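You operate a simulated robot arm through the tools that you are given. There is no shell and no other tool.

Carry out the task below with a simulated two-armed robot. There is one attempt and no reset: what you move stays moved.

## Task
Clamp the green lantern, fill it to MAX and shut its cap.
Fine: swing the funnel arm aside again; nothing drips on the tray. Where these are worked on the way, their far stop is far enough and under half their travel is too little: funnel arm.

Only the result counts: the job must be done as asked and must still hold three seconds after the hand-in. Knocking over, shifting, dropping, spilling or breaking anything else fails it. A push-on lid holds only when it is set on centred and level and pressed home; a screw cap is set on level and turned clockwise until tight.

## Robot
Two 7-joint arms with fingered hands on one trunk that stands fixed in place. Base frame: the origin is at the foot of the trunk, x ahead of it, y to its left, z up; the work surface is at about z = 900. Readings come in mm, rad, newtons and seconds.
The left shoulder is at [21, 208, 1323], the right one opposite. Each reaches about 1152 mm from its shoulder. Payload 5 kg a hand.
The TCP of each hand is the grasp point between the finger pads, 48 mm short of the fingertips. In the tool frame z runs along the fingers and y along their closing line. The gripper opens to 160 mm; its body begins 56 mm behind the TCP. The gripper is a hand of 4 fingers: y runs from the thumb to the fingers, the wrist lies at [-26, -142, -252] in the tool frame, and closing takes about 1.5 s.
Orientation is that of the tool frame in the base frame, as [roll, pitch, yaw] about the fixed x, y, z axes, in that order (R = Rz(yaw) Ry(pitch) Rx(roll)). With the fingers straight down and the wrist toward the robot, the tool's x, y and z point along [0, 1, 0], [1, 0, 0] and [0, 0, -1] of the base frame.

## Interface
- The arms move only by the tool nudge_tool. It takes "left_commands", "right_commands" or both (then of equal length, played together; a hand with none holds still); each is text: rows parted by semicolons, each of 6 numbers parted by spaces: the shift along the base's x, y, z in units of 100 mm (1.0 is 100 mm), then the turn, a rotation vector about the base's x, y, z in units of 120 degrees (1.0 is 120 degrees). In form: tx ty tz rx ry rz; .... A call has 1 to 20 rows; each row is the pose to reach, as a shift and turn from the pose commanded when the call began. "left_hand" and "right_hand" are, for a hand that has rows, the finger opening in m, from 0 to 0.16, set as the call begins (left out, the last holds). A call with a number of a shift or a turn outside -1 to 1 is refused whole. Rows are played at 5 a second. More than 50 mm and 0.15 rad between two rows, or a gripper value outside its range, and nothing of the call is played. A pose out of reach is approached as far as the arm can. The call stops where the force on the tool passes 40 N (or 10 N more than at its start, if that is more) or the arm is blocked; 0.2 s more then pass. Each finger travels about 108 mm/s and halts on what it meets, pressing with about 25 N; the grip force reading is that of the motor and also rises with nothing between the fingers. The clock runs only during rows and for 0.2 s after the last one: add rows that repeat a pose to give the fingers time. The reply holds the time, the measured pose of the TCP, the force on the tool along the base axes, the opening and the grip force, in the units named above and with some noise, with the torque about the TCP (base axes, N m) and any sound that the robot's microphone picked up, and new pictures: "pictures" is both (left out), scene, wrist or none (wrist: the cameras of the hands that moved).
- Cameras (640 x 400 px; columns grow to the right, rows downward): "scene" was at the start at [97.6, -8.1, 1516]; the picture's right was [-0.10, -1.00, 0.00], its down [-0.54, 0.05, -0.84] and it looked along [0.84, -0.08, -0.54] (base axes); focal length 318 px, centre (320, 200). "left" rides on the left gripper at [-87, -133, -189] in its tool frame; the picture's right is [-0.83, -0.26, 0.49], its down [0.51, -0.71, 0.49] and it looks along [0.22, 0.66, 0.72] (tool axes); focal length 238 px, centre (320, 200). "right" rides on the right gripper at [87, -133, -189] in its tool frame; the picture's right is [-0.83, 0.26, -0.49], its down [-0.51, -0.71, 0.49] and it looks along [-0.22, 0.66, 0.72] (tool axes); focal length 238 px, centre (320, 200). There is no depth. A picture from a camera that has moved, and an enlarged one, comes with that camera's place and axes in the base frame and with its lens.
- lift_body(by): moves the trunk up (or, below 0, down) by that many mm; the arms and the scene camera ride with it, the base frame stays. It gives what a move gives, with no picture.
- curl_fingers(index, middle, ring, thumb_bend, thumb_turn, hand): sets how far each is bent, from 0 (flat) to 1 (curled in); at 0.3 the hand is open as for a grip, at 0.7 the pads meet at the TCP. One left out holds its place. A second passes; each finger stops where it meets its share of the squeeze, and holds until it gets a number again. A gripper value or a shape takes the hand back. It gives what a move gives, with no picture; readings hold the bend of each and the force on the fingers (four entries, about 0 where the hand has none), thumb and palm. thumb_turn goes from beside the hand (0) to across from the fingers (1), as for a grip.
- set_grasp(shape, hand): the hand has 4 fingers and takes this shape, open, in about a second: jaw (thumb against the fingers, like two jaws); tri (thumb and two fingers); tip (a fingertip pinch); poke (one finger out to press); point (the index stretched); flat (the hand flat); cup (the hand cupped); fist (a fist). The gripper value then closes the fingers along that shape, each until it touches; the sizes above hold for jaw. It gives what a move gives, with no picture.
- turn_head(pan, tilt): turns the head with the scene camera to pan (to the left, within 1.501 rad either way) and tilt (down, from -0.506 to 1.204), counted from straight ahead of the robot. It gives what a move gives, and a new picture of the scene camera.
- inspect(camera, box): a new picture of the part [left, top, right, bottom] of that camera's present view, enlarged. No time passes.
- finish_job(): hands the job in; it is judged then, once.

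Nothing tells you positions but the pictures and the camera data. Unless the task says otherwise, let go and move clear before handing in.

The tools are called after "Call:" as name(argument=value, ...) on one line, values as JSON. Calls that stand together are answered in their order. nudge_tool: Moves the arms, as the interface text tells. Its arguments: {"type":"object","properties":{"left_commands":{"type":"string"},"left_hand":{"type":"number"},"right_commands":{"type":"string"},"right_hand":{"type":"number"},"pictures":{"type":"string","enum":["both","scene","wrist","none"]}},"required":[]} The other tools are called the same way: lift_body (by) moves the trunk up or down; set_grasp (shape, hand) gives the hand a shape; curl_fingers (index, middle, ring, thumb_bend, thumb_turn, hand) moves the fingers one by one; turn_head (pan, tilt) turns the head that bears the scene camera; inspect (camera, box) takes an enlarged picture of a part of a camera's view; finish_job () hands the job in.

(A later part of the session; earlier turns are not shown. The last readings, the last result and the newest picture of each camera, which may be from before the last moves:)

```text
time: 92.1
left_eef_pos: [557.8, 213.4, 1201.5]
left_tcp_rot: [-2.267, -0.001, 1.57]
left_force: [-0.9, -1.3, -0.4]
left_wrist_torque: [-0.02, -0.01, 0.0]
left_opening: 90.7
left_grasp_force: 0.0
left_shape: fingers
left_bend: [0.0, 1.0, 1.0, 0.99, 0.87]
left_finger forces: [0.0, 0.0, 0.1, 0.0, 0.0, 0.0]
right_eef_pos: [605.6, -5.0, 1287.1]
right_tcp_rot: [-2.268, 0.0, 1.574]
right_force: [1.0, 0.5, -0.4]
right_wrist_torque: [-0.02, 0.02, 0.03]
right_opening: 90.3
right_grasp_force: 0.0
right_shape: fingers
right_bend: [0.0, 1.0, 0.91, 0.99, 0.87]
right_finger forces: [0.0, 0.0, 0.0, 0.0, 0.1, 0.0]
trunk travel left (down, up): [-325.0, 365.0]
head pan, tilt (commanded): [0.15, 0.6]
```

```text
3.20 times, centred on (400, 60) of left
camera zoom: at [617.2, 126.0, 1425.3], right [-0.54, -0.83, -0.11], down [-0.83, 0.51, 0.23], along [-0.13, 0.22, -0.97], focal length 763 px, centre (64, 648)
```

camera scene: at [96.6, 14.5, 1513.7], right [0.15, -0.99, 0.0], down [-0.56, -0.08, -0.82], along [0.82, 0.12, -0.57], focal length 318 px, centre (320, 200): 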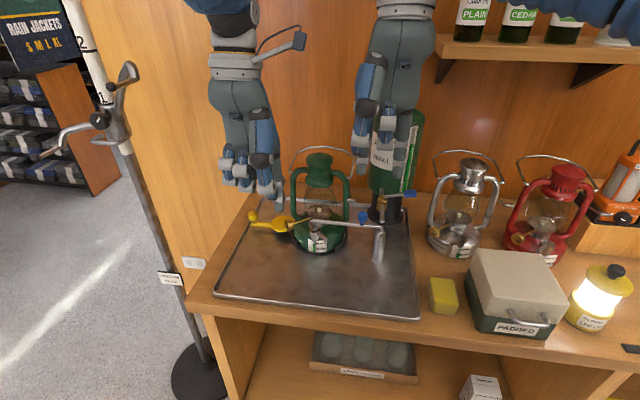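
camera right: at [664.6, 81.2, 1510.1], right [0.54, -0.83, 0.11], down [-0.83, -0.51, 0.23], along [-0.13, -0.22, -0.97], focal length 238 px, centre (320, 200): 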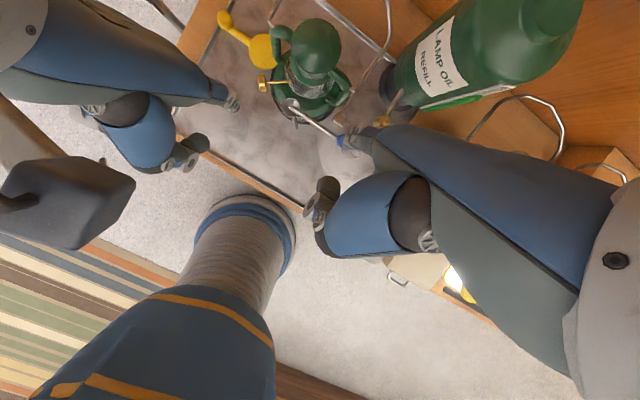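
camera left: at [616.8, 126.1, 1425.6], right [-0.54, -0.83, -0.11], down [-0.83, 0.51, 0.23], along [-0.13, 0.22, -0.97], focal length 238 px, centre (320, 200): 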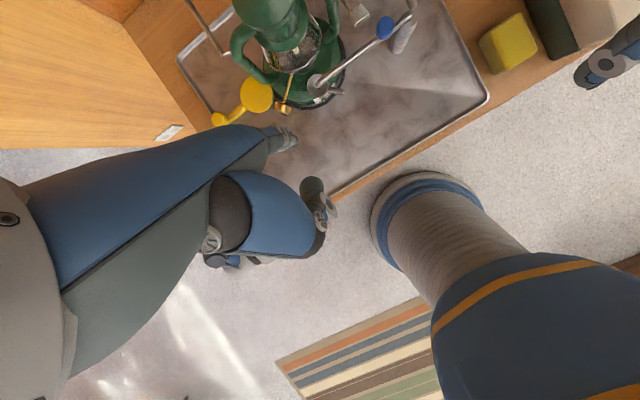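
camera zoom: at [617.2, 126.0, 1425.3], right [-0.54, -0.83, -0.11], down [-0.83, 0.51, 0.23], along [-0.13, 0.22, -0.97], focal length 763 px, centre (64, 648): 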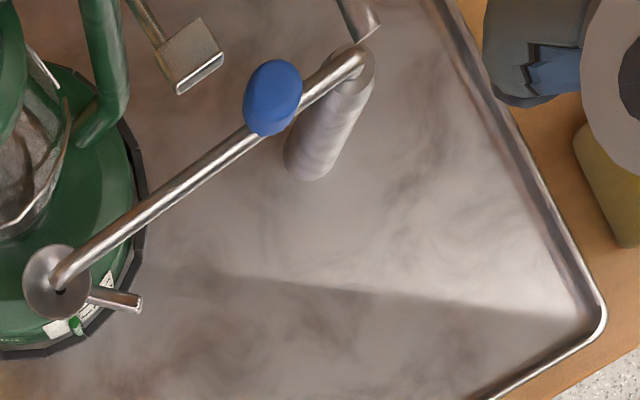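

The index tip is at about (710, 15, 1158) and the knob at (722, 6). I'll come down on the knob's far side, between the pipe and the lantern's lifter tab, which is a narrow gap, so I'm staying at y ≈ -8.

Call:
nudge_tool(right_commands="0.2 -0.1 0 0 0 0; 0.46 -0.23 0 0 0 0; 0.46 -0.23 -0.3 0 0 0; 0.46 -0.23 -0.6 0 0 0; 0.46 -0.23 -0.75 0 0 0", pictures="both")

Call:
inspect(camera="scene", box=[330, 150, 430, 250])

Call:
inspect(camera="right", box=[270, 70, 420, 200])

Call:
inspect(camera="left", box=[300, 0, 500, 120])

```text
time: 93.3
left_eef_pos: [557.6, 213.6, 1201.9]
left_tcp_rot: [-2.267, -0.001, 1.569]
left_force: [0.2, -0.2, -0.4]
left_wrist_torque: [0.0, -0.02, -0.02]
left_opening: 90.5
left_grasp_force: 0.1
left_shape: fingers
left_bend: [0.0, 1.0, 1.0, 0.99, 0.87]
left_finger forces: [0.0, 0.0, 0.0, 0.0, 0.0, 0.0]
right_eef_pos: [650.5, -28.2, 1211.5]
right_tcp_rot: [-2.269, 0.0, 1.573]
right_force: [-0.4, 0.2, 0.1]
right_wrist_torque: [0.0, -0.02, -0.06]
right_opening: 90.2
right_grasp_force: 0.0
right_shape: fingers
right_bend: [0.0, 1.0, 1.0, 0.99, 0.87]
right_finger forces: [0.0, 0.1, 0.0, 0.0, 0.0, 0.0]
trunk travel left (down, up): [-325.0, 365.0]
head pan, tilt (commanded): [0.15, 0.6]
camera scene: at [96.4, 13.8, 1513.8], right [0.15, -0.99, 0.0], down [-0.56, -0.08, -0.82], along [0.82, 0.12, -0.57], focal length 318 px, centre (320, 200)
camera right: at [710.0, 57.5, 1434.4], right [0.54, -0.83, 0.11], down [-0.83, -0.51, 0.23], along [-0.13, -0.22, -0.97], focal length 238 px, centre (320, 200)
```

scene: 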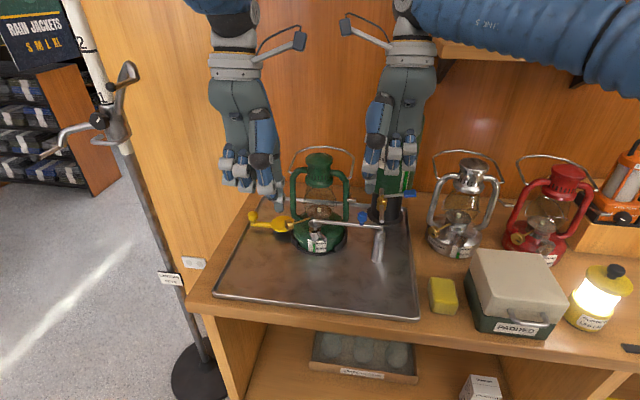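
right: 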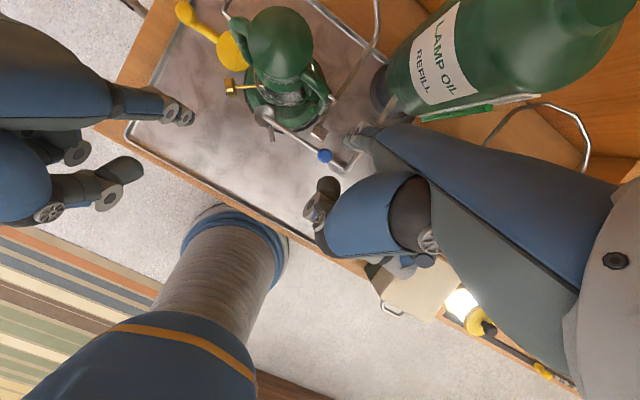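

```text
4.00 times, centred on (380, 200) of scene
camera zoom: at [96.4, 13.8, 1513.8], right [0.15, -0.99, 0.0], down [-0.56, -0.08, -0.82], along [0.82, 0.12, -0.57], focal length 1270 px, centre (80, 200)
```

zoom: 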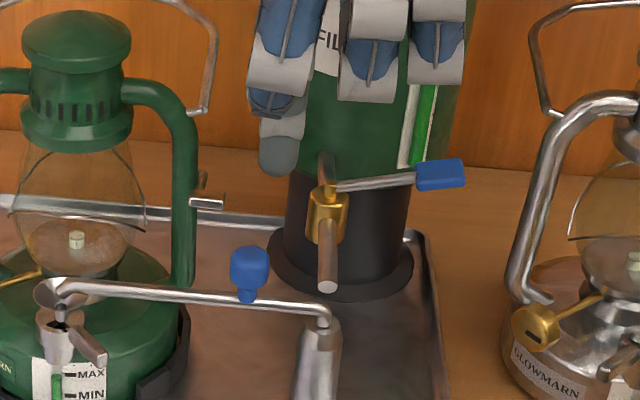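

```text
3.08 times, centred on (345, 135) of right
camera zoom: at [710.0, 57.5, 1434.4], right [0.54, -0.83, 0.11], down [-0.83, -0.51, 0.23], along [-0.13, -0.22, -0.97], focal length 733 px, centre (243, 400)
```

zoom: 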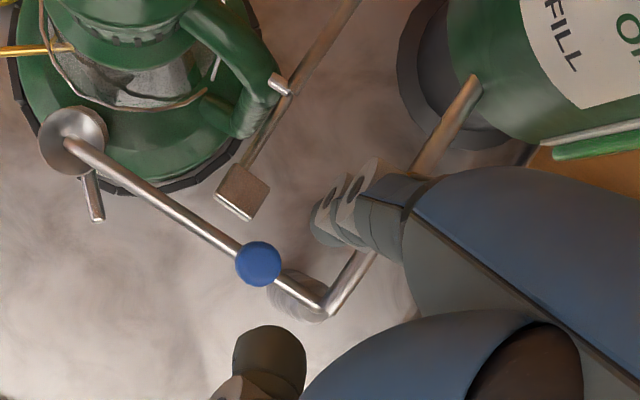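

```text
3.20 times, centred on (400, 60) of left
camera zoom: at [617.2, 125.8, 1425.3], right [-0.54, -0.83, -0.11], down [-0.83, 0.51, 0.23], along [-0.13, 0.22, -0.97], focal length 763 px, centre (64, 648)
```

zoom: 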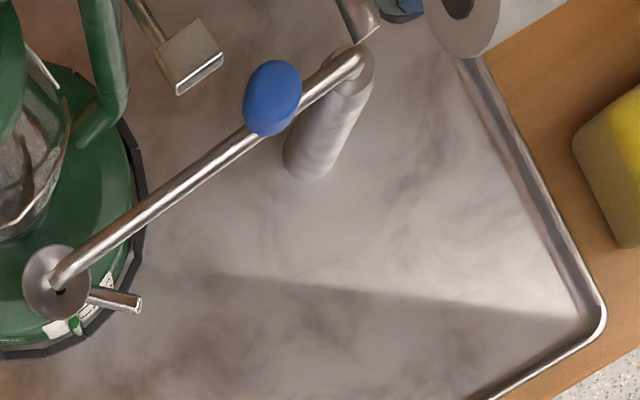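

Position checks out: index (755, -7), knob (724, 3), tab edge y ≈ 18, pipe y ≈ -46. I'll lower to knob height.

Call:
nudge_tool(right_commands="0 0 -0.2 0 0 0; 0 0 -0.4 0 0 0; 0 0 -0.51 0 0 0", pictures="none")

Call:
inspect(camera="scene", box=[330, 150, 430, 250])

Call:
inspect(camera="right", box=[270, 70, 420, 200])

```text
time: 94.1
left_eef_pos: [557.7, 213.2, 1202.6]
left_tcp_rot: [-2.267, 0.001, 1.572]
left_force: [-0.5, -0.3, 0.7]
left_wrist_torque: [0.01, -0.01, -0.02]
left_opening: 90.4
left_grasp_force: 0.0
left_shape: fingers
left_bend: [0.0, 1.0, 1.0, 0.99, 0.87]
left_finger forces: [0.0, 0.1, 0.0, 0.0, 0.0, 0.0]
right_eef_pos: [650.5, -28.0, 1159.1]
right_tcp_rot: [-2.267, 0.0, 1.572]
right_force: [0.1, -0.1, 0.5]
right_wrist_torque: [0.01, 0.01, -0.03]
right_opening: 90.5
right_grasp_force: 0.1
right_shape: fingers
right_bend: [0.0, 1.0, 1.0, 0.99, 0.87]
right_finger forces: [0.1, 0.0, 0.1, 0.1, 0.0, 0.1]
trunk travel left (down, up): [-325.0, 365.0]
head pan, tilt (commanded): [0.15, 0.6]
```

```text
4.00 times, centred on (380, 200) of scene
camera zoom: at [96.6, 13.7, 1513.7], right [0.15, -0.99, 0.0], down [-0.56, -0.08, -0.82], along [0.82, 0.12, -0.57], focal length 1270 px, centre (80, 200)
```

zoom: 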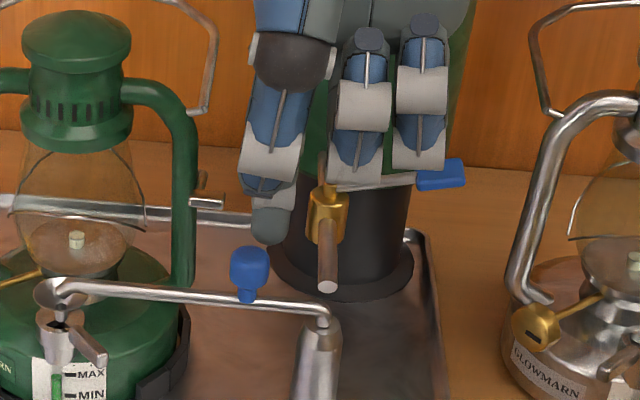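

```text
3.08 times, centred on (345, 135) of right
camera zoom: at [710.7, 58.1, 1382.5], right [0.54, -0.83, 0.11], down [-0.83, -0.51, 0.23], along [-0.13, -0.22, -0.97], focal length 733 px, centre (243, 400)
```

zoom: 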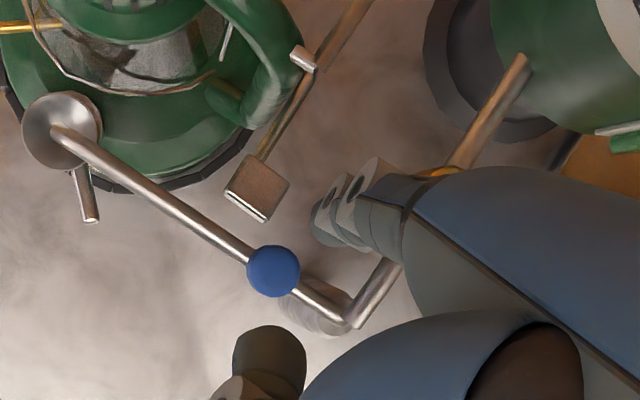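

I'll pull the blue knob back along its arc with the index finger, the first half now.

Call:
nudge_tool(right_commands="-0.06 0.04 0 0 0 0; -0.14 0.06 0 0 0 0; -0.23 0.1 0 0 0 0; -0.32 0.13 0 0 0 0; -0.41 0.14 0 0 0 0", pictures="scene")

Call:
inspect(camera="scene", box=[290, 170, 420, 270])

Call:
inspect(camera="right", box=[230, 70, 420, 220])

```text
time: 95.3
left_eef_pos: [557.5, 213.4, 1202.2]
left_tcp_rot: [-2.268, 0.0, 1.571]
left_force: [-0.3, 0.0, 0.4]
left_wrist_torque: [0.02, -0.02, -0.02]
left_opening: 90.6
left_grasp_force: 0.0
left_shape: fingers
left_bend: [0.0, 1.0, 1.0, 0.99, 0.87]
left_finger forces: [0.0, 0.1, 0.0, 0.0, 0.0, 0.0]
right_eef_pos: [610.8, -15.4, 1160.3]
right_tcp_rot: [-2.27, 0.0, 1.574]
right_force: [0.4, -1.0, -0.8]
right_wrist_torque: [0.0, -0.04, 0.0]
right_opening: 91.1
right_grasp_force: 0.1
right_shape: fingers
right_bend: [0.0, 1.0, 1.0, 0.99, 0.87]
right_finger forces: [0.1, 0.0, 0.0, 0.0, 0.0, 0.0]
trunk travel left (down, up): [-325.0, 365.0]
head pan, tilt (commanded): [0.15, 0.6]
camera scene: at [96.1, 13.6, 1513.8], right [0.15, -0.99, 0.0], down [-0.56, -0.08, -0.82], along [0.82, 0.12, -0.57], focal length 318 px, centre (320, 200)
```

scene: 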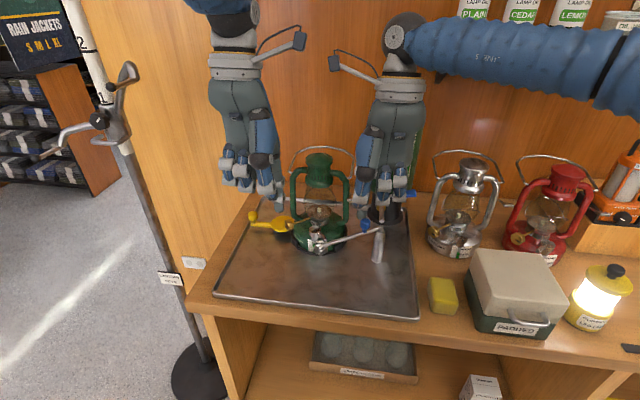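

```text
4.00 times, centred on (355, 220) of scene
camera zoom: at [96.1, 13.6, 1513.8], right [0.15, -0.99, 0.0], down [-0.56, -0.08, -0.82], along [0.82, 0.12, -0.57], focal length 1270 px, centre (180, 120)
```

zoom: 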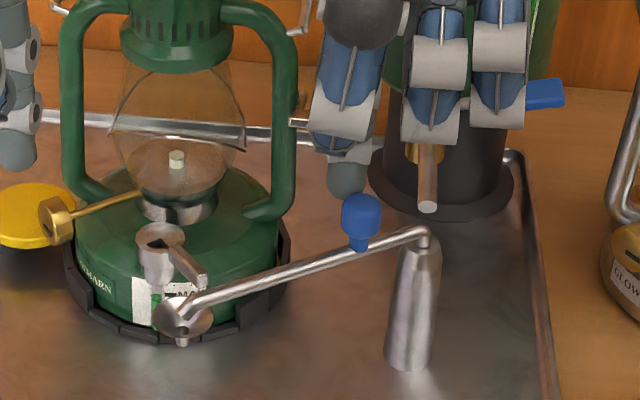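

```text
2.67 times, centred on (325, 145) of right
camera zoom: at [670.1, 71.1, 1384.2], right [0.54, -0.83, 0.11], down [-0.83, -0.51, 0.23], along [-0.13, -0.22, -0.97], focal length 636 px, centre (307, 347)
```

zoom: 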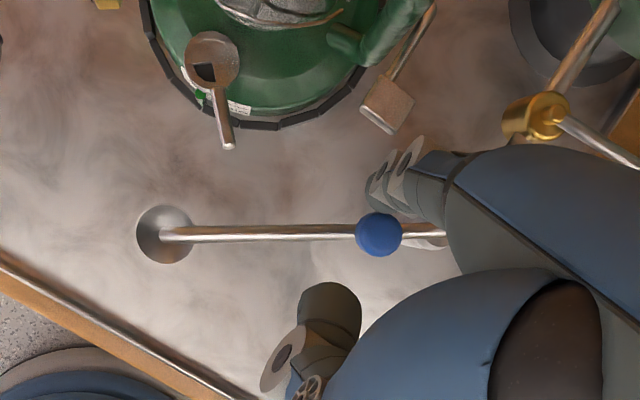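

Call:
nudge_tool(right_commands="-0.09 -0.01 0 0 0 0; -0.17 -0.04 0 0 0 0; -0.24 -0.09 0 0 0 0; -0.3 -0.14 0 0 0 0; -0.33 -0.18 0 0 0 0; -0.35 -0.23 0 0 0 0", pictures="scene")

Call:
inspect(camera="scene", box=[290, 170, 420, 300])

Call:
inspect(camera="right", box=[230, 70, 420, 220])

```text
time: 96.7
left_eef_pos: [557.7, 213.1, 1200.0]
left_tcp_rot: [-2.267, 0.001, 1.57]
left_force: [-0.5, -0.3, -0.1]
left_wrist_torque: [0.03, -0.03, -0.02]
left_opening: 90.7
left_grasp_force: 0.0
left_shape: fingers
left_bend: [0.0, 1.0, 1.0, 0.99, 0.87]
left_finger forces: [0.0, 0.0, 0.1, 0.0, 0.1, 0.0]
right_eef_pos: [575.9, -37.3, 1162.5]
right_tcp_rot: [-2.269, -0.001, 1.57]
right_force: [1.7, 2.2, -0.1]
right_wrist_torque: [0.14, -0.04, 0.07]
right_opening: 91.0
right_grasp_force: 0.8
right_shape: fingers
right_bend: [0.0, 1.0, 1.0, 0.99, 0.87]
right_finger forces: [1.5, 0.0, 0.0, 0.0, 0.0, 0.0]
trunk travel left (down, up): [-325.0, 365.0]
head pan, tilt (commanded): [0.15, 0.6]
camera scene: at [96.3, 13.7, 1513.8], right [0.15, -0.99, 0.0], down [-0.56, -0.08, -0.82], along [0.82, 0.12, -0.57], focal length 318 px, centre (320, 200)
```

scene: 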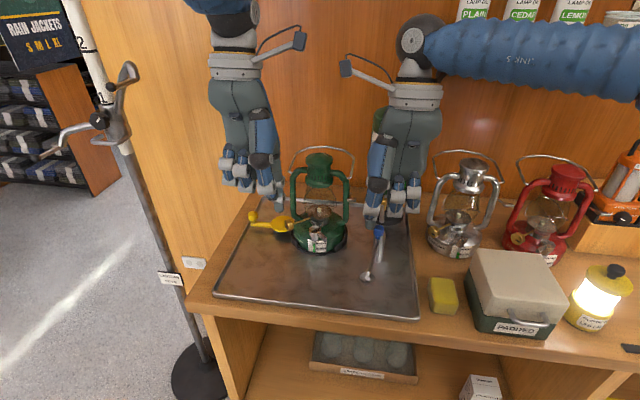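

```text
3.08 times, centred on (355, 235) of scene
camera zoom: at [96.3, 13.7, 1513.8], right [0.15, -0.99, 0.0], down [-0.56, -0.08, -0.82], along [0.82, 0.12, -0.57], focal length 977 px, centre (212, 92)
```

zoom: 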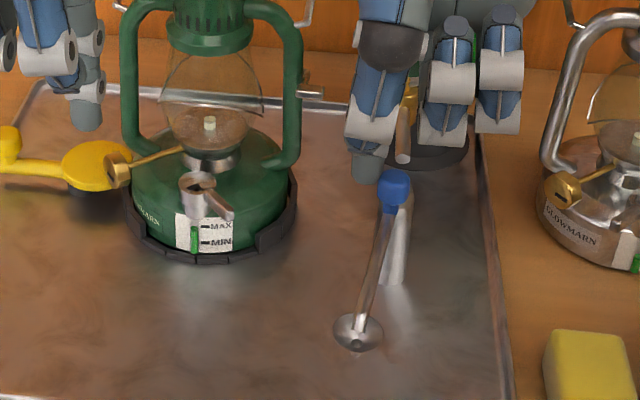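

```text
2.67 times, centred on (325, 145) of right
camera zoom: at [634.7, 48.4, 1384.1], right [0.54, -0.83, 0.11], down [-0.83, -0.51, 0.23], along [-0.13, -0.22, -0.97], focal length 636 px, centre (307, 347)
```

zoom: 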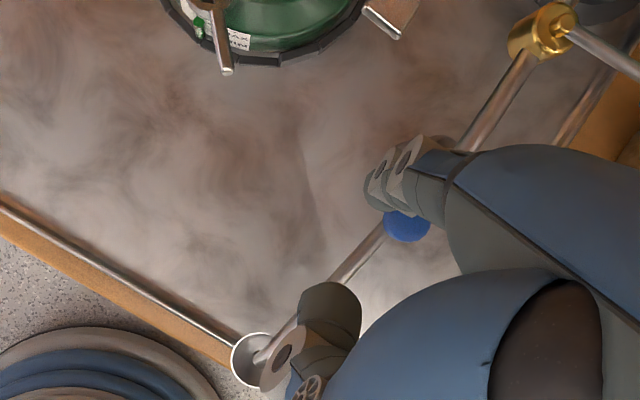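

The funnel arm is back at its rest stop. Next I'll shut the cap with this same right hand, since its other fingers stay clear of the lantern. I'm moving the left hand away and bringing the right index above the start point beside the lever.

Call:
nudge_tool(left_commands="0 0.25 0.1 0 0 0; 0 0.5 0.2 0 0 0; 0 0.75 0.3 0 0 0; 0 1.0 0.4 0 0 0; 0 1.0 0.4 0 0 0; 0 1.0 0.4 0 0 0", right_commands="0.02 0.05 0.15 0 0 0; 0.04 0.08 0.4 0 0 0; 0.15 0.35 0.4 0 0 0; 0.25 0.6 0.4 0 0 0; 0.35 0.87 0.4 0 0 0; 0.35 0.87 0.2 0 0 0", pictures="both")

Call:
inspect(camera="right", box=[230, 60, 420, 210])

Call:
inspect(camera="scene", box=[280, 180, 400, 270])

```text
time: 98.1
left_eef_pos: [559.4, 311.1, 1241.2]
left_tcp_rot: [-2.266, 0.0, 1.573]
left_force: [0.8, 0.3, 0.9]
left_wrist_torque: [0.04, 0.01, -0.03]
left_opening: 90.4
left_grasp_force: 0.1
left_shape: fingers
left_bend: [0.0, 1.0, 1.0, 0.99, 0.87]
left_finger forces: [0.0, 0.0, 0.0, 0.0, 0.1, 0.0]
right_eef_pos: [609.0, 48.2, 1180.7]
right_tcp_rot: [-2.268, 0.001, 1.572]
right_force: [-0.6, -0.3, 0.5]
right_wrist_torque: [0.04, 0.02, -0.05]
right_opening: 90.5
right_grasp_force: 0.1
right_shape: fingers
right_bend: [0.0, 1.0, 1.0, 0.99, 0.87]
right_finger forces: [0.0, 0.0, 0.0, 0.1, 0.0, 0.1]
trunk travel left (down, up): [-325.0, 365.0]
head pan, tilt (commanded): [0.15, 0.6]
camera scene: at [97.0, 13.0, 1513.7], right [0.15, -0.99, 0.0], down [-0.56, -0.08, -0.82], along [0.82, 0.12, -0.57], focal length 318 px, centre (320, 200)
camera right: at [669.5, 134.7, 1403.8], right [0.54, -0.83, 0.11], down [-0.83, -0.51, 0.23], along [-0.13, -0.22, -0.97], focal length 238 px, centre (320, 200)
camera left: at [618.4, 224.0, 1464.5], right [-0.54, -0.83, -0.11], down [-0.83, 0.51, 0.23], along [-0.13, 0.22, -0.97], focal length 238 px, centre (320, 200)
```

scene: 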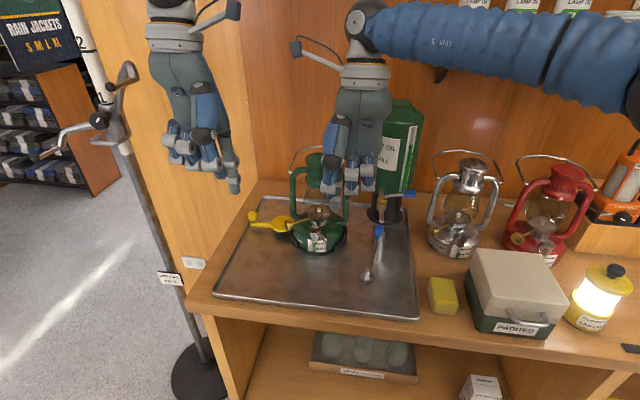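
right: 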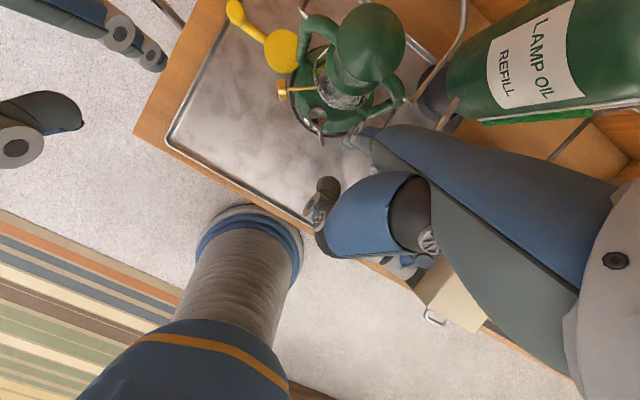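
left: 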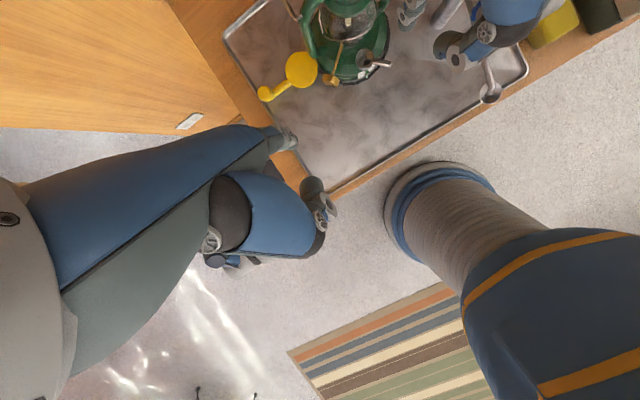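

```text
2.67 times, centred on (325, 135) of right
camera zoom: at [669.5, 134.7, 1403.8], right [0.54, -0.83, 0.11], down [-0.83, -0.51, 0.23], along [-0.13, -0.22, -0.97], focal length 636 px, centre (307, 373)
```

zoom: 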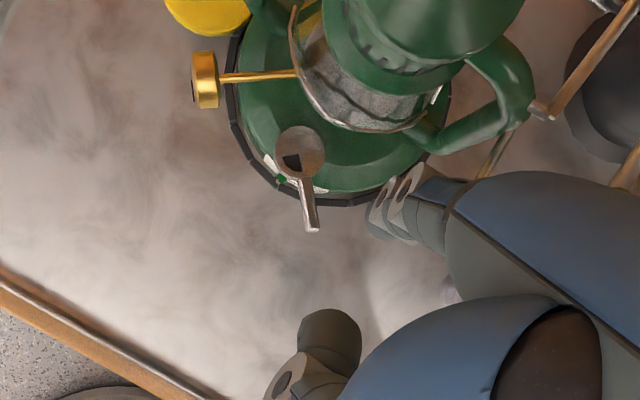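

```text
4.44 times, centred on (340, 225) of scene
camera zoom: at [97.0, 13.0, 1513.7], right [0.15, -0.99, 0.0], down [-0.56, -0.08, -0.82], along [0.82, 0.12, -0.57], focal length 1411 px, centre (231, 89)
```

zoom: 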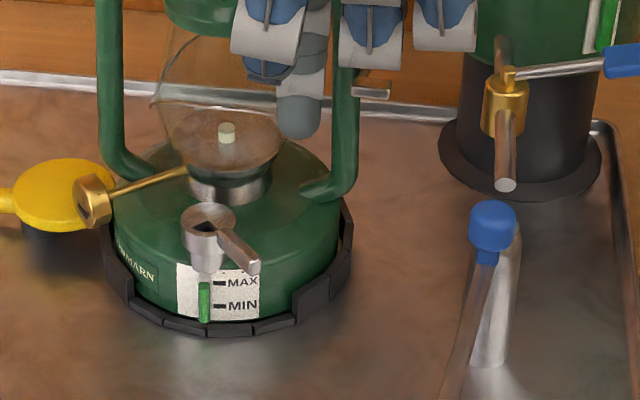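

The index is beside the lever with about 10 mm of clearance, and the gauge still reads MAX. I'll descend to lever height.

Call:
nudge_tool(right_commands="0 0 -0.3 0 0 0; 0 0 -0.6 0 0 0; 0 0 -0.82 0 0 0", pictures="none")

Call:
inspect(camera="right", box=[230, 60, 420, 210])

Call:
inspect(camera="scene", box=[280, 180, 400, 270])

```text
time: 98.9
left_eef_pos: [558.9, 312.4, 1240.9]
left_tcp_rot: [-2.266, 0.0, 1.571]
left_force: [0.8, 0.1, -0.5]
left_wrist_torque: [0.01, 0.06, 0.03]
left_opening: 90.4
left_grasp_force: 0.1
left_shape: fingers
left_bend: [0.0, 1.0, 1.0, 0.99, 0.87]
left_finger forces: [0.0, 0.1, 0.0, 0.0, 0.0, 0.0]
right_eef_pos: [610.6, 48.2, 1099.3]
right_tcp_rot: [-2.268, 0.001, 1.574]
right_force: [0.1, 0.3, -0.1]
right_wrist_torque: [0.0, 0.0, 0.06]
right_opening: 90.4
right_grasp_force: 0.1
right_shape: fingers
right_bend: [0.0, 1.0, 1.0, 0.99, 0.87]
right_finger forces: [0.0, 0.0, 0.0, 0.0, 0.0, 0.0]
trunk travel left (down, up): [-325.0, 365.0]
head pan, tilt (commanded): [0.15, 0.6]
```

```text
2.67 times, centred on (325, 135) of right
camera zoom: at [670.1, 135.7, 1322.8], right [0.54, -0.83, 0.11], down [-0.83, -0.51, 0.23], along [-0.13, -0.22, -0.97], focal length 636 px, centre (307, 373)
```

zoom: 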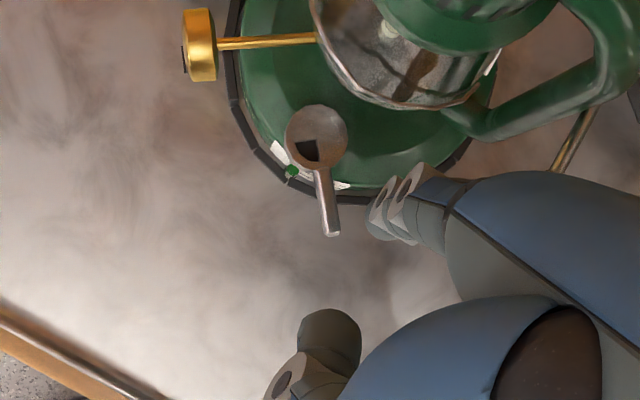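

```text
4.44 times, centred on (340, 225) of scene
camera zoom: at [97.0, 14.1, 1513.7], right [0.15, -0.99, 0.0], down [-0.56, -0.08, -0.82], along [0.82, 0.12, -0.57], focal length 1411 px, centre (231, 89)
```

zoom: 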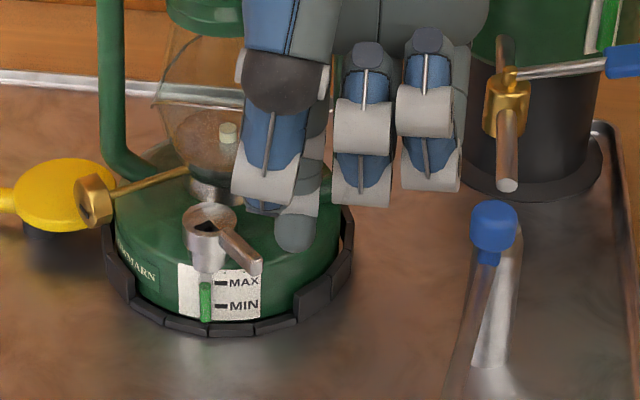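

I'll push the lever clockwise, back toward its shut position, in two stages.

Call:
nudge_tool(right_commands="-0.02 0.04 0 0 0 0; -0.047 0.081 0 0 0 0; -0.095 0.11 0 0 0 0; -0.142 0.137 0 0 0 0; -0.185 0.18 0 0 0 0; -0.228 0.223 0 0 0 0; -0.26 0.275 0 0 0 0; -0.29 0.328 0 0 0 0", pictures="none")

Call:
inspect(camera="right", box=[230, 60, 420, 210])

Call:
inspect(camera="scene", box=[280, 180, 400, 270])

```text
time: 100.7
left_eef_pos: [557.5, 312.9, 1241.9]
left_tcp_rot: [-2.267, 0.0, 1.571]
left_force: [-0.1, 1.4, 0.3]
left_wrist_torque: [-0.02, -0.04, 0.04]
left_opening: 90.1
left_grasp_force: 0.1
left_shape: fingers
left_bend: [0.0, 1.0, 1.0, 0.99, 0.87]
left_finger forces: [0.0, 0.0, 0.0, 0.0, 0.0, 0.1]
right_eef_pos: [581.6, 83.8, 1099.0]
right_tcp_rot: [-2.27, 0.0, 1.574]
right_force: [-0.4, -0.6, -0.3]
right_wrist_torque: [-0.03, -0.03, -0.02]
right_opening: 90.7
right_grasp_force: 0.4
right_shape: fingers
right_bend: [0.0, 1.0, 1.0, 0.99, 0.87]
right_finger forces: [0.2, 0.1, 0.0, 0.0, 0.1, 0.0]
trunk travel left (down, up): [-325.0, 365.0]
head pan, tilt (commanded): [0.15, 0.6]
```

```text
2.67 times, centred on (325, 135) of right
camera zoom: at [640.9, 169.6, 1321.8], right [0.54, -0.83, 0.11], down [-0.83, -0.51, 0.23], along [-0.13, -0.22, -0.97], focal length 636 px, centre (307, 373)
```

zoom: 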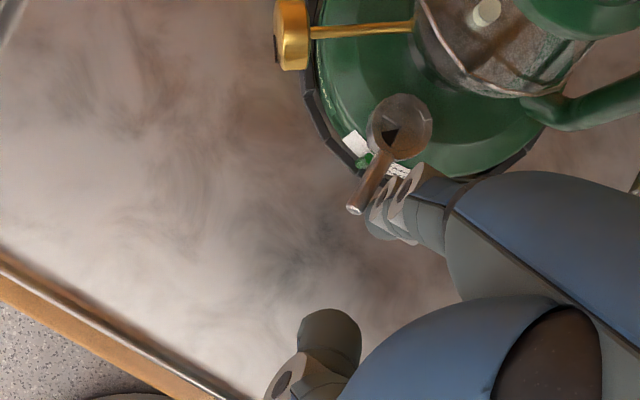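

```text
4.44 times, centred on (340, 225) of scene
camera zoom: at [96.3, 14.3, 1513.8], right [0.15, -0.99, 0.0], down [-0.56, -0.08, -0.82], along [0.82, 0.12, -0.57], focal length 1411 px, centre (231, 89)
```

zoom: 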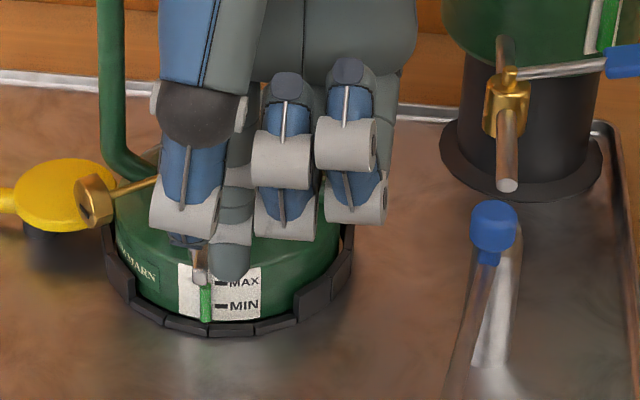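

The lever is at about 180°. I'll continue to the shut stop.

Call:
nudge_tool(right_commands="-0.02 0.06 0 0 0 0; -0.032 0.117 0 0 0 0; -0.034 0.178 0 0 0 0; -0.032 0.239 0 0 0 0; -0.02 0.29 0 0 0 0; -0.007 0.341 0 0 0 0", pictures="none")

Call:
inspect(camera="right", box=[230, 60, 420, 210])

Call:
inspect(camera="scene", box=[280, 180, 400, 270])

```text
time: 102.1
left_eef_pos: [558.0, 313.1, 1239.6]
left_tcp_rot: [-2.267, 0.0, 1.572]
left_force: [0.7, -0.1, -0.2]
left_wrist_torque: [-0.05, 0.03, 0.04]
left_opening: 90.6
left_grasp_force: 0.1
left_shape: fingers
left_bend: [0.0, 1.0, 1.0, 0.99, 0.87]
left_finger forces: [0.0, 0.0, 0.0, 0.0, 0.0, 0.0]
right_eef_pos: [580.6, 116.8, 1100.1]
right_tcp_rot: [-2.269, 0.002, 1.575]
right_force: [-0.3, -0.9, 0.3]
right_wrist_torque: [-0.02, -0.01, -0.01]
right_opening: 91.0
right_grasp_force: 0.1
right_shape: fingers
right_bend: [0.0, 1.0, 1.0, 0.99, 0.87]
right_finger forces: [0.2, 0.1, 0.0, 0.0, 0.0, 0.0]
trunk travel left (down, up): [-325.0, 365.0]
head pan, tilt (commanded): [0.15, 0.6]
```

```text
2.67 times, centred on (325, 135) of right
camera zoom: at [639.8, 203.3, 1322.4], right [0.54, -0.83, 0.11], down [-0.83, -0.51, 0.23], along [-0.13, -0.22, -0.97], focal length 636 px, centre (307, 373)
```

zoom: 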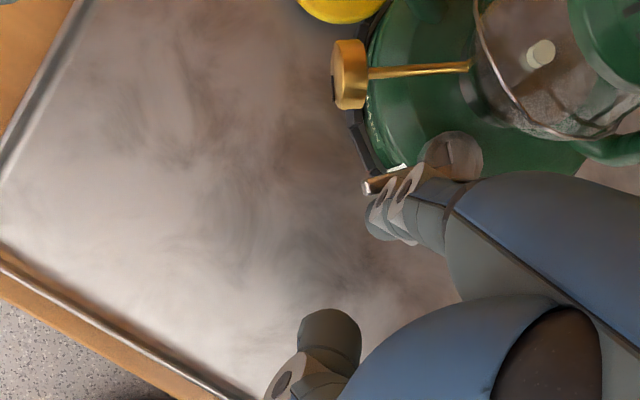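

```text
4.44 times, centred on (340, 225) of scene
camera zoom: at [96.3, 14.4, 1513.8], right [0.15, -0.99, 0.0], down [-0.56, -0.08, -0.82], along [0.82, 0.12, -0.57], focal length 1411 px, centre (231, 89)
```

zoom: 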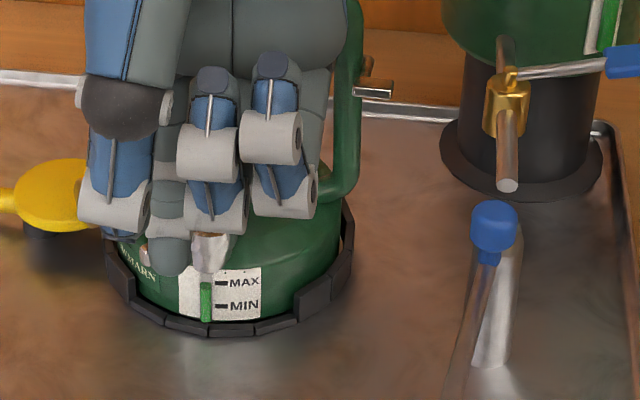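

Call:
nudge_tool(right_commands="0.015 0.03 0 0 0 0; 0.03 0.055 0 0 0 0; 0.05 0.08 0 0 0 0; 0.07 0.1 0 0 0 0", pictures="none")

Call:
inspect(camera="right", box=[230, 60, 420, 210])

```text
time: 103.1
left_eef_pos: [559.1, 311.3, 1241.5]
left_tcp_rot: [-2.27, 0.0, 1.572]
left_force: [1.1, 0.5, 0.3]
left_wrist_torque: [0.01, 0.01, 0.01]
left_opening: 90.5
left_grasp_force: 0.2
left_shape: fingers
left_bend: [0.0, 1.0, 1.0, 0.99, 0.87]
left_finger forces: [0.0, 0.1, 0.0, 0.0, 0.0, 0.0]
right_eef_pos: [586.1, 124.7, 1099.4]
right_tcp_rot: [-2.269, 0.0, 1.57]
right_force: [-3.3, -4.2, 3.7]
right_wrist_torque: [-0.46, -0.03, -0.44]
right_opening: 88.6
right_grasp_force: 3.6
right_shape: fingers
right_bend: [0.01, 1.0, 1.0, 0.99, 0.87]
right_finger forces: [6.8, 0.0, 0.0, 0.0, 0.0, 0.0]
trunk travel left (down, up): [-325.0, 365.0]
head pan, tilt (commanded): [0.15, 0.6]
```

```text
2.67 times, centred on (325, 135) of right
camera zoom: at [646.1, 210.6, 1322.3], right [0.54, -0.83, 0.11], down [-0.83, -0.51, 0.23], along [-0.13, -0.22, -0.97], focal length 636 px, centre (307, 373)
```

zoom: 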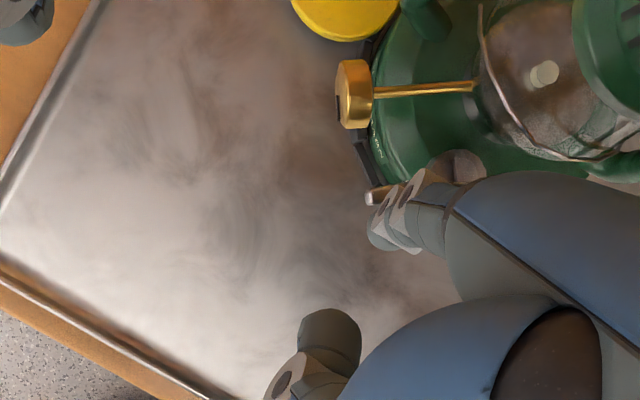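

I feel the stop (7 N), so the cap is shut. I'll back the finger away and raise the hand clear, then inspect everything.

Call:
nudge_tool(right_commands="-0.1 -0.1 0 0 0 0; -0.25 -0.25 0 0 0 0; -0.3 -0.4 0.3 0 0 0; -0.3 -0.6 0.7 0 0 0; -0.3 -0.9 0.95 0 0 0; -0.3 -1.0 1.0 0 0 0", pictures="none")

Call:
nudge_tool(right_commands="-0.1 -0.4 0.2 0 0 0; -0.1 -0.8 0.4 0 0 0; -0.1 -1.0 0.5 0 0 0", pictures="both")

Call:
inspect(camera="scene", box=[240, 180, 400, 290])

Call:
inspect(camera="scene", box=[302, 225, 334, 250])

Call:
inspect(camera="scene", box=[340, 220, 400, 300])

```text
time: 104.5
left_eef_pos: [558.5, 312.2, 1240.8]
left_tcp_rot: [-2.268, 0.0, 1.568]
left_force: [-0.7, 0.2, -0.3]
left_wrist_torque: [-0.03, 0.01, 0.03]
left_opening: 90.7
left_grasp_force: 0.1
left_shape: fingers
left_bend: [0.0, 1.0, 1.0, 0.99, 0.87]
left_finger forces: [0.0, 0.0, 0.0, 0.1, 0.0, 0.1]
right_eef_pos: [557.5, 27.6, 1197.1]
right_tcp_rot: [-2.267, 0.001, 1.572]
right_force: [0.3, 0.7, -0.1]
right_wrist_torque: [-0.03, 0.02, 0.05]
right_opening: 90.1
right_grasp_force: 0.1
right_shape: fingers
right_bend: [0.0, 1.0, 1.0, 0.99, 0.87]
right_finger forces: [0.0, 0.0, 0.1, 0.0, 0.0, 0.0]
trunk travel left (down, up): [-325.0, 365.0]
head pan, tilt (commanded): [0.15, 0.6]
```

```text
time: 105.3
left_eef_pos: [557.7, 311.3, 1241.1]
left_tcp_rot: [-2.268, 0.001, 1.571]
left_force: [0.7, -0.7, 0.1]
left_wrist_torque: [0.04, -0.07, -0.04]
left_opening: 90.6
left_grasp_force: 0.0
left_shape: fingers
left_bend: [0.0, 1.0, 1.0, 0.99, 0.87]
left_finger forces: [0.0, 0.1, 0.0, 0.1, 0.1, 0.0]
right_eef_pos: [545.9, -75.6, 1249.0]
right_tcp_rot: [-2.267, 0.0, 1.575]
right_force: [-0.7, -0.1, 0.5]
right_wrist_torque: [0.02, -0.06, 0.03]
right_opening: 90.3
right_grasp_force: 0.0
right_shape: fingers
right_bend: [0.0, 1.0, 1.0, 0.99, 0.87]
right_finger forces: [0.0, 0.1, 0.1, 0.0, 0.0, 0.0]
trunk travel left (down, up): [-325.0, 365.0]
head pan, tilt (commanded): [0.15, 0.6]
camera scene: at [96.0, 13.7, 1513.8], right [0.15, -0.99, 0.0], down [-0.56, -0.08, -0.82], along [0.82, 0.12, -0.57], focal length 318 px, centre (320, 200)
camera right: at [606.0, 11.1, 1472.1], right [0.54, -0.83, 0.11], down [-0.83, -0.51, 0.23], along [-0.13, -0.22, -0.97], focal length 238 px, centre (320, 200)
```

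scene: 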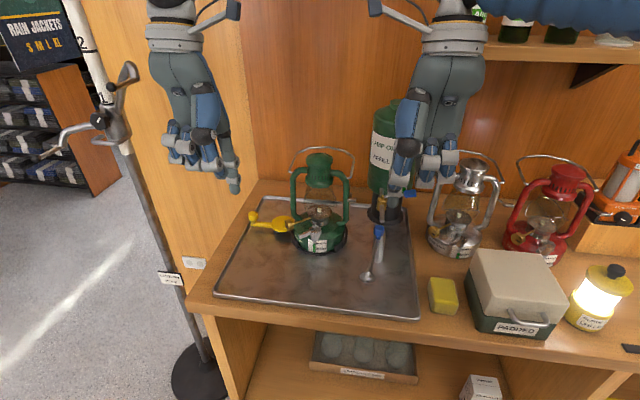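
right: 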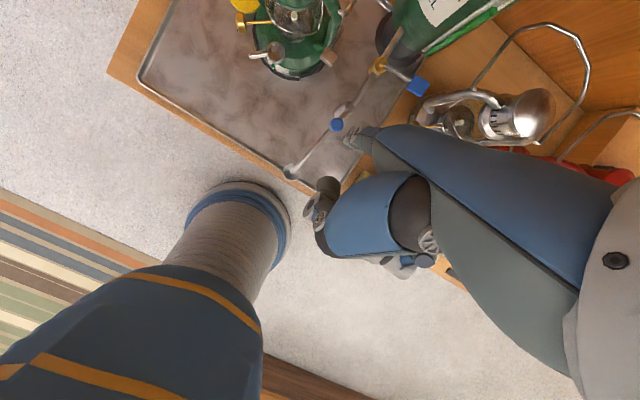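

```text
3.64 times, centred on (320, 235) of scene
camera zoom: at [96.0, 13.7, 1513.8], right [0.15, -0.99, 0.0], down [-0.56, -0.08, -0.82], along [0.82, 0.12, -0.57], focal length 1155 px, centre (320, 73)
```

zoom: 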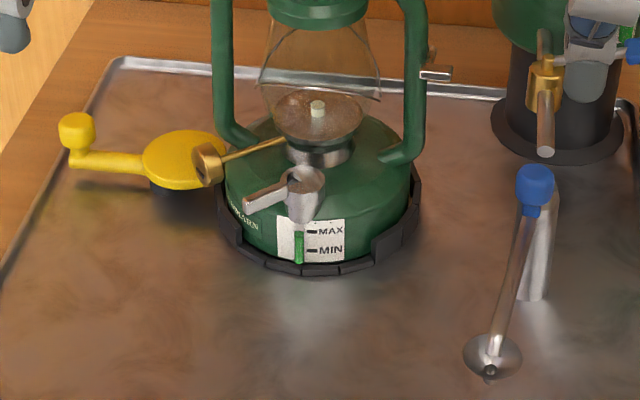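

```text
16.00 times, centred on (318, 238) of scene
camera zoom: at [96.0, 13.7, 1513.8], right [0.15, -0.99, 0.0], down [-0.56, -0.08, -0.82], along [0.82, 0.12, -0.57], focal length 5081 px, centre (352, -400)
```

zoom: 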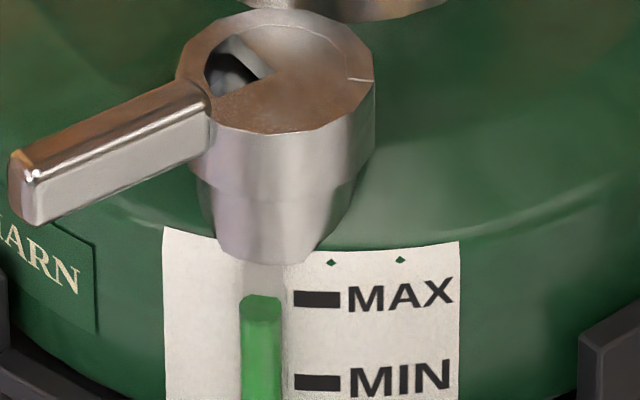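

```text
5.00 times, centred on (370, 260) of scene
camera zoom: at [96.0, 13.7, 1513.8], right [0.15, -0.99, 0.0], down [-0.56, -0.08, -0.82], along [0.82, 0.12, -0.57], focal length 1588 px, centre (70, -100)
```

zoom: 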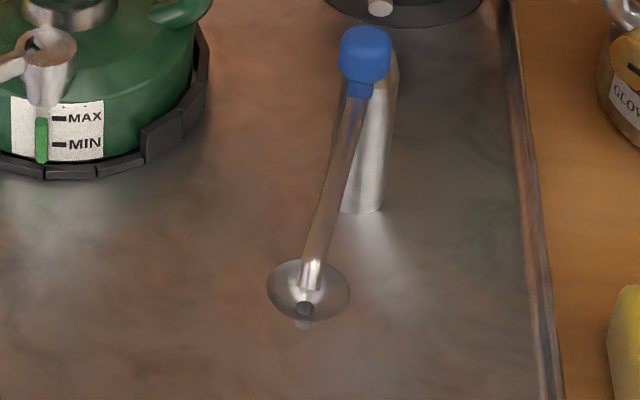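

I'll take the same zoom as early on for a direct comparison of the cap's shut angle, and check the tray for drips.

Call:
inspect(camera="scene", box=[310, 230, 326, 240])

Call:
inspect(camera="right", box=[120, 0, 400, 190])

Call:
inspect(camera="left", box=[210, 0, 540, 210])

```text
16.00 times, centred on (318, 235) of scene
camera zoom: at [96.0, 13.7, 1513.8], right [0.15, -0.99, 0.0], down [-0.56, -0.08, -0.82], along [0.82, 0.12, -0.57], focal length 5081 px, centre (352, -360)
```

zoom: 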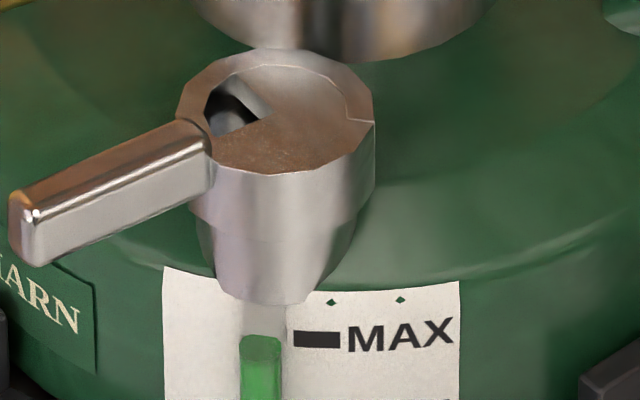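

```text
2.11 times, centred on (260, 95) of right
camera zoom: at [606.0, 11.1, 1472.1], right [0.54, -0.83, 0.11], down [-0.83, -0.51, 0.23], along [-0.13, -0.22, -0.97], focal length 502 px, centre (446, 421)
```

zoom: 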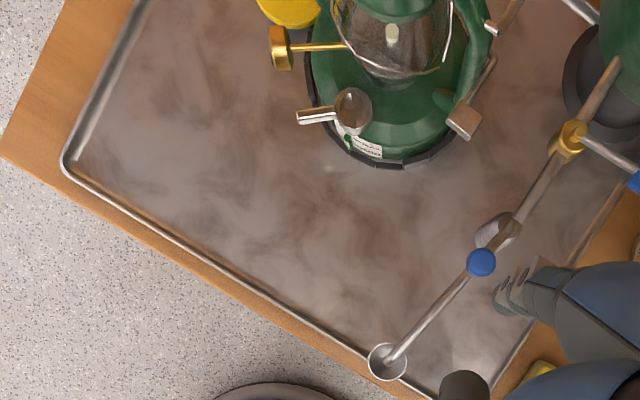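

```text
1.90 times, centred on (375, 105) of left
camera zoom: at [617.3, 225.0, 1464.9], right [-0.54, -0.83, -0.11], down [-0.83, 0.51, 0.23], along [-0.13, 0.22, -0.97], focal length 454 px, centre (215, 381)
```

zoom: 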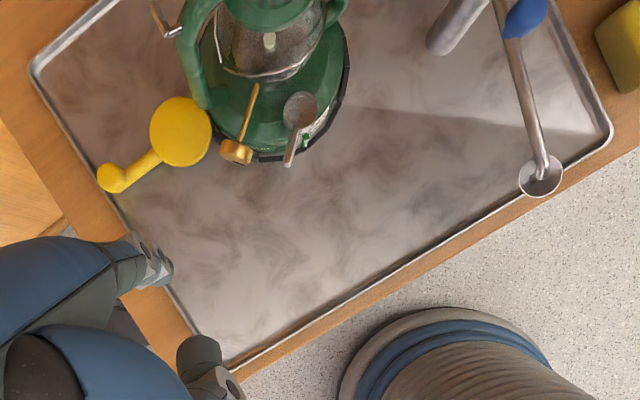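

Everything matches: the cap is shut at its original angle, the level is on MAX, the funnel is aside, the clamp is on, and there are no drips. I'll raise the right hand further clear and compare the whole scene with the start view.

Call:
nudge_tool(right_commands="-0.2 -0.3 0.2 0 0 0; -0.4 -0.6 0.4 0 0 0; -0.6 -0.9 0.6 0 0 0; -0.6 -1.0 0.7 0 0 0; -0.6 -1.0 0.7 0 0 0; -0.6 -1.0 0.7 0 0 0", left_commands="-0.1 0.1 0.1 0 0 0; -0.2 0.2 0.2 0 0 0; -0.3 0.2 0.3 0 0 0; -0.3 0.2 0.3 0 0 0; -0.3 0.2 0.3 0 0 0; -0.3 0.2 0.3 0 0 0", pictures="none")

Call:
turn_head(pan=-0.096, tilt=0.574)

Call:
inspect(camera="scene", box=[170, 150, 350, 300])

Call:
inspect(camera="scene", box=[285, 225, 345, 300])

```text
time: 106.7
left_eef_pos: [529.7, 331.6, 1271.0]
left_tcp_rot: [-2.269, -0.001, 1.568]
left_force: [0.0, 0.0, 0.4]
left_wrist_torque: [0.01, -0.01, -0.02]
left_opening: 90.5
left_grasp_force: 0.0
left_shape: fingers
left_bend: [0.0, 1.0, 1.0, 0.99, 0.87]
left_finger forces: [0.0, 0.0, 0.1, 0.0, 0.0, 0.0]
right_eef_pos: [487.6, -176.3, 1319.1]
right_tcp_rot: [-2.269, 0.0, 1.572]
right_force: [1.4, -0.2, 0.7]
right_wrist_torque: [0.01, 0.0, -0.01]
right_opening: 90.7
right_grasp_force: 0.2
right_shape: fingers
right_bend: [0.0, 1.0, 1.0, 0.99, 0.87]
right_finger forces: [0.0, 0.1, 0.0, 0.0, 0.0, 0.0]
trunk travel left (down, up): [-325.0, 365.0]
head pan, tilt (commanded): [0.15, 0.6]
```

```text
time: 107.4
left_eef_pos: [529.5, 331.9, 1269.9]
left_tcp_rot: [-2.267, 0.001, 1.573]
left_force: [-0.5, 0.5, -0.3]
left_wrist_torque: [0.01, 0.01, 0.0]
left_opening: 90.6
left_grasp_force: 0.0
left_shape: fingers
left_bend: [0.0, 1.0, 1.0, 0.99, 0.87]
left_finger forces: [0.0, 0.0, 0.0, 0.0, 0.0, 0.1]
right_eef_pos: [487.2, -175.7, 1318.9]
right_tcp_rot: [-2.269, 0.0, 1.572]
right_force: [0.2, -0.3, -0.2]
right_wrist_torque: [-0.01, 0.01, -0.02]
right_opening: 90.5
right_grasp_force: 0.2
right_shape: fingers
right_bend: [0.0, 1.0, 1.0, 0.99, 0.87]
right_finger forces: [0.0, 0.0, 0.0, 0.1, 0.0, 0.0]
trunk travel left (down, up): [-325.0, 365.0]
head pan, tilt (commanded): [-0.096, 0.574]
camera scene: at [97.6, -7.9, 1516.1], right [-0.1, -1.0, 0.0], down [-0.54, 0.05, -0.84], along [0.84, -0.08, -0.54], focal length 318 px, centre (320, 200)
```

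scene: 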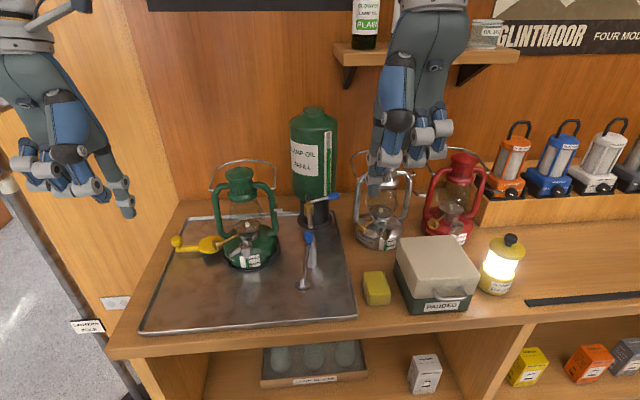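

```text
2.67 times, centred on (260, 225) of scene
camera zoom: at [97.6, -7.9, 1516.1], right [-0.1, -1.0, 0.0], down [-0.54, 0.05, -0.84], along [0.84, -0.08, -0.54], focal length 847 px, centre (480, 133)
```

zoom: 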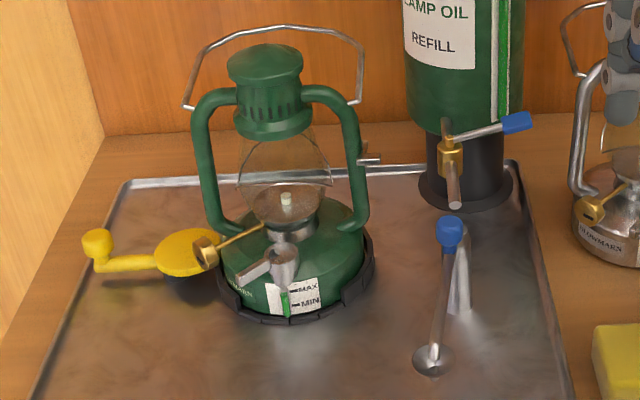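

```text
5.33 times, centred on (315, 262) of scene
camera zoom: at [97.6, -7.9, 1516.1], right [-0.1, -1.0, 0.0], down [-0.54, 0.05, -0.84], along [0.84, -0.08, -0.54], focal length 1694 px, centre (347, -133)
```

zoom: 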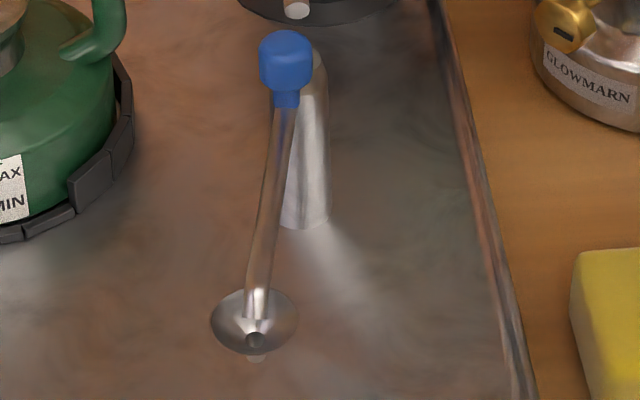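

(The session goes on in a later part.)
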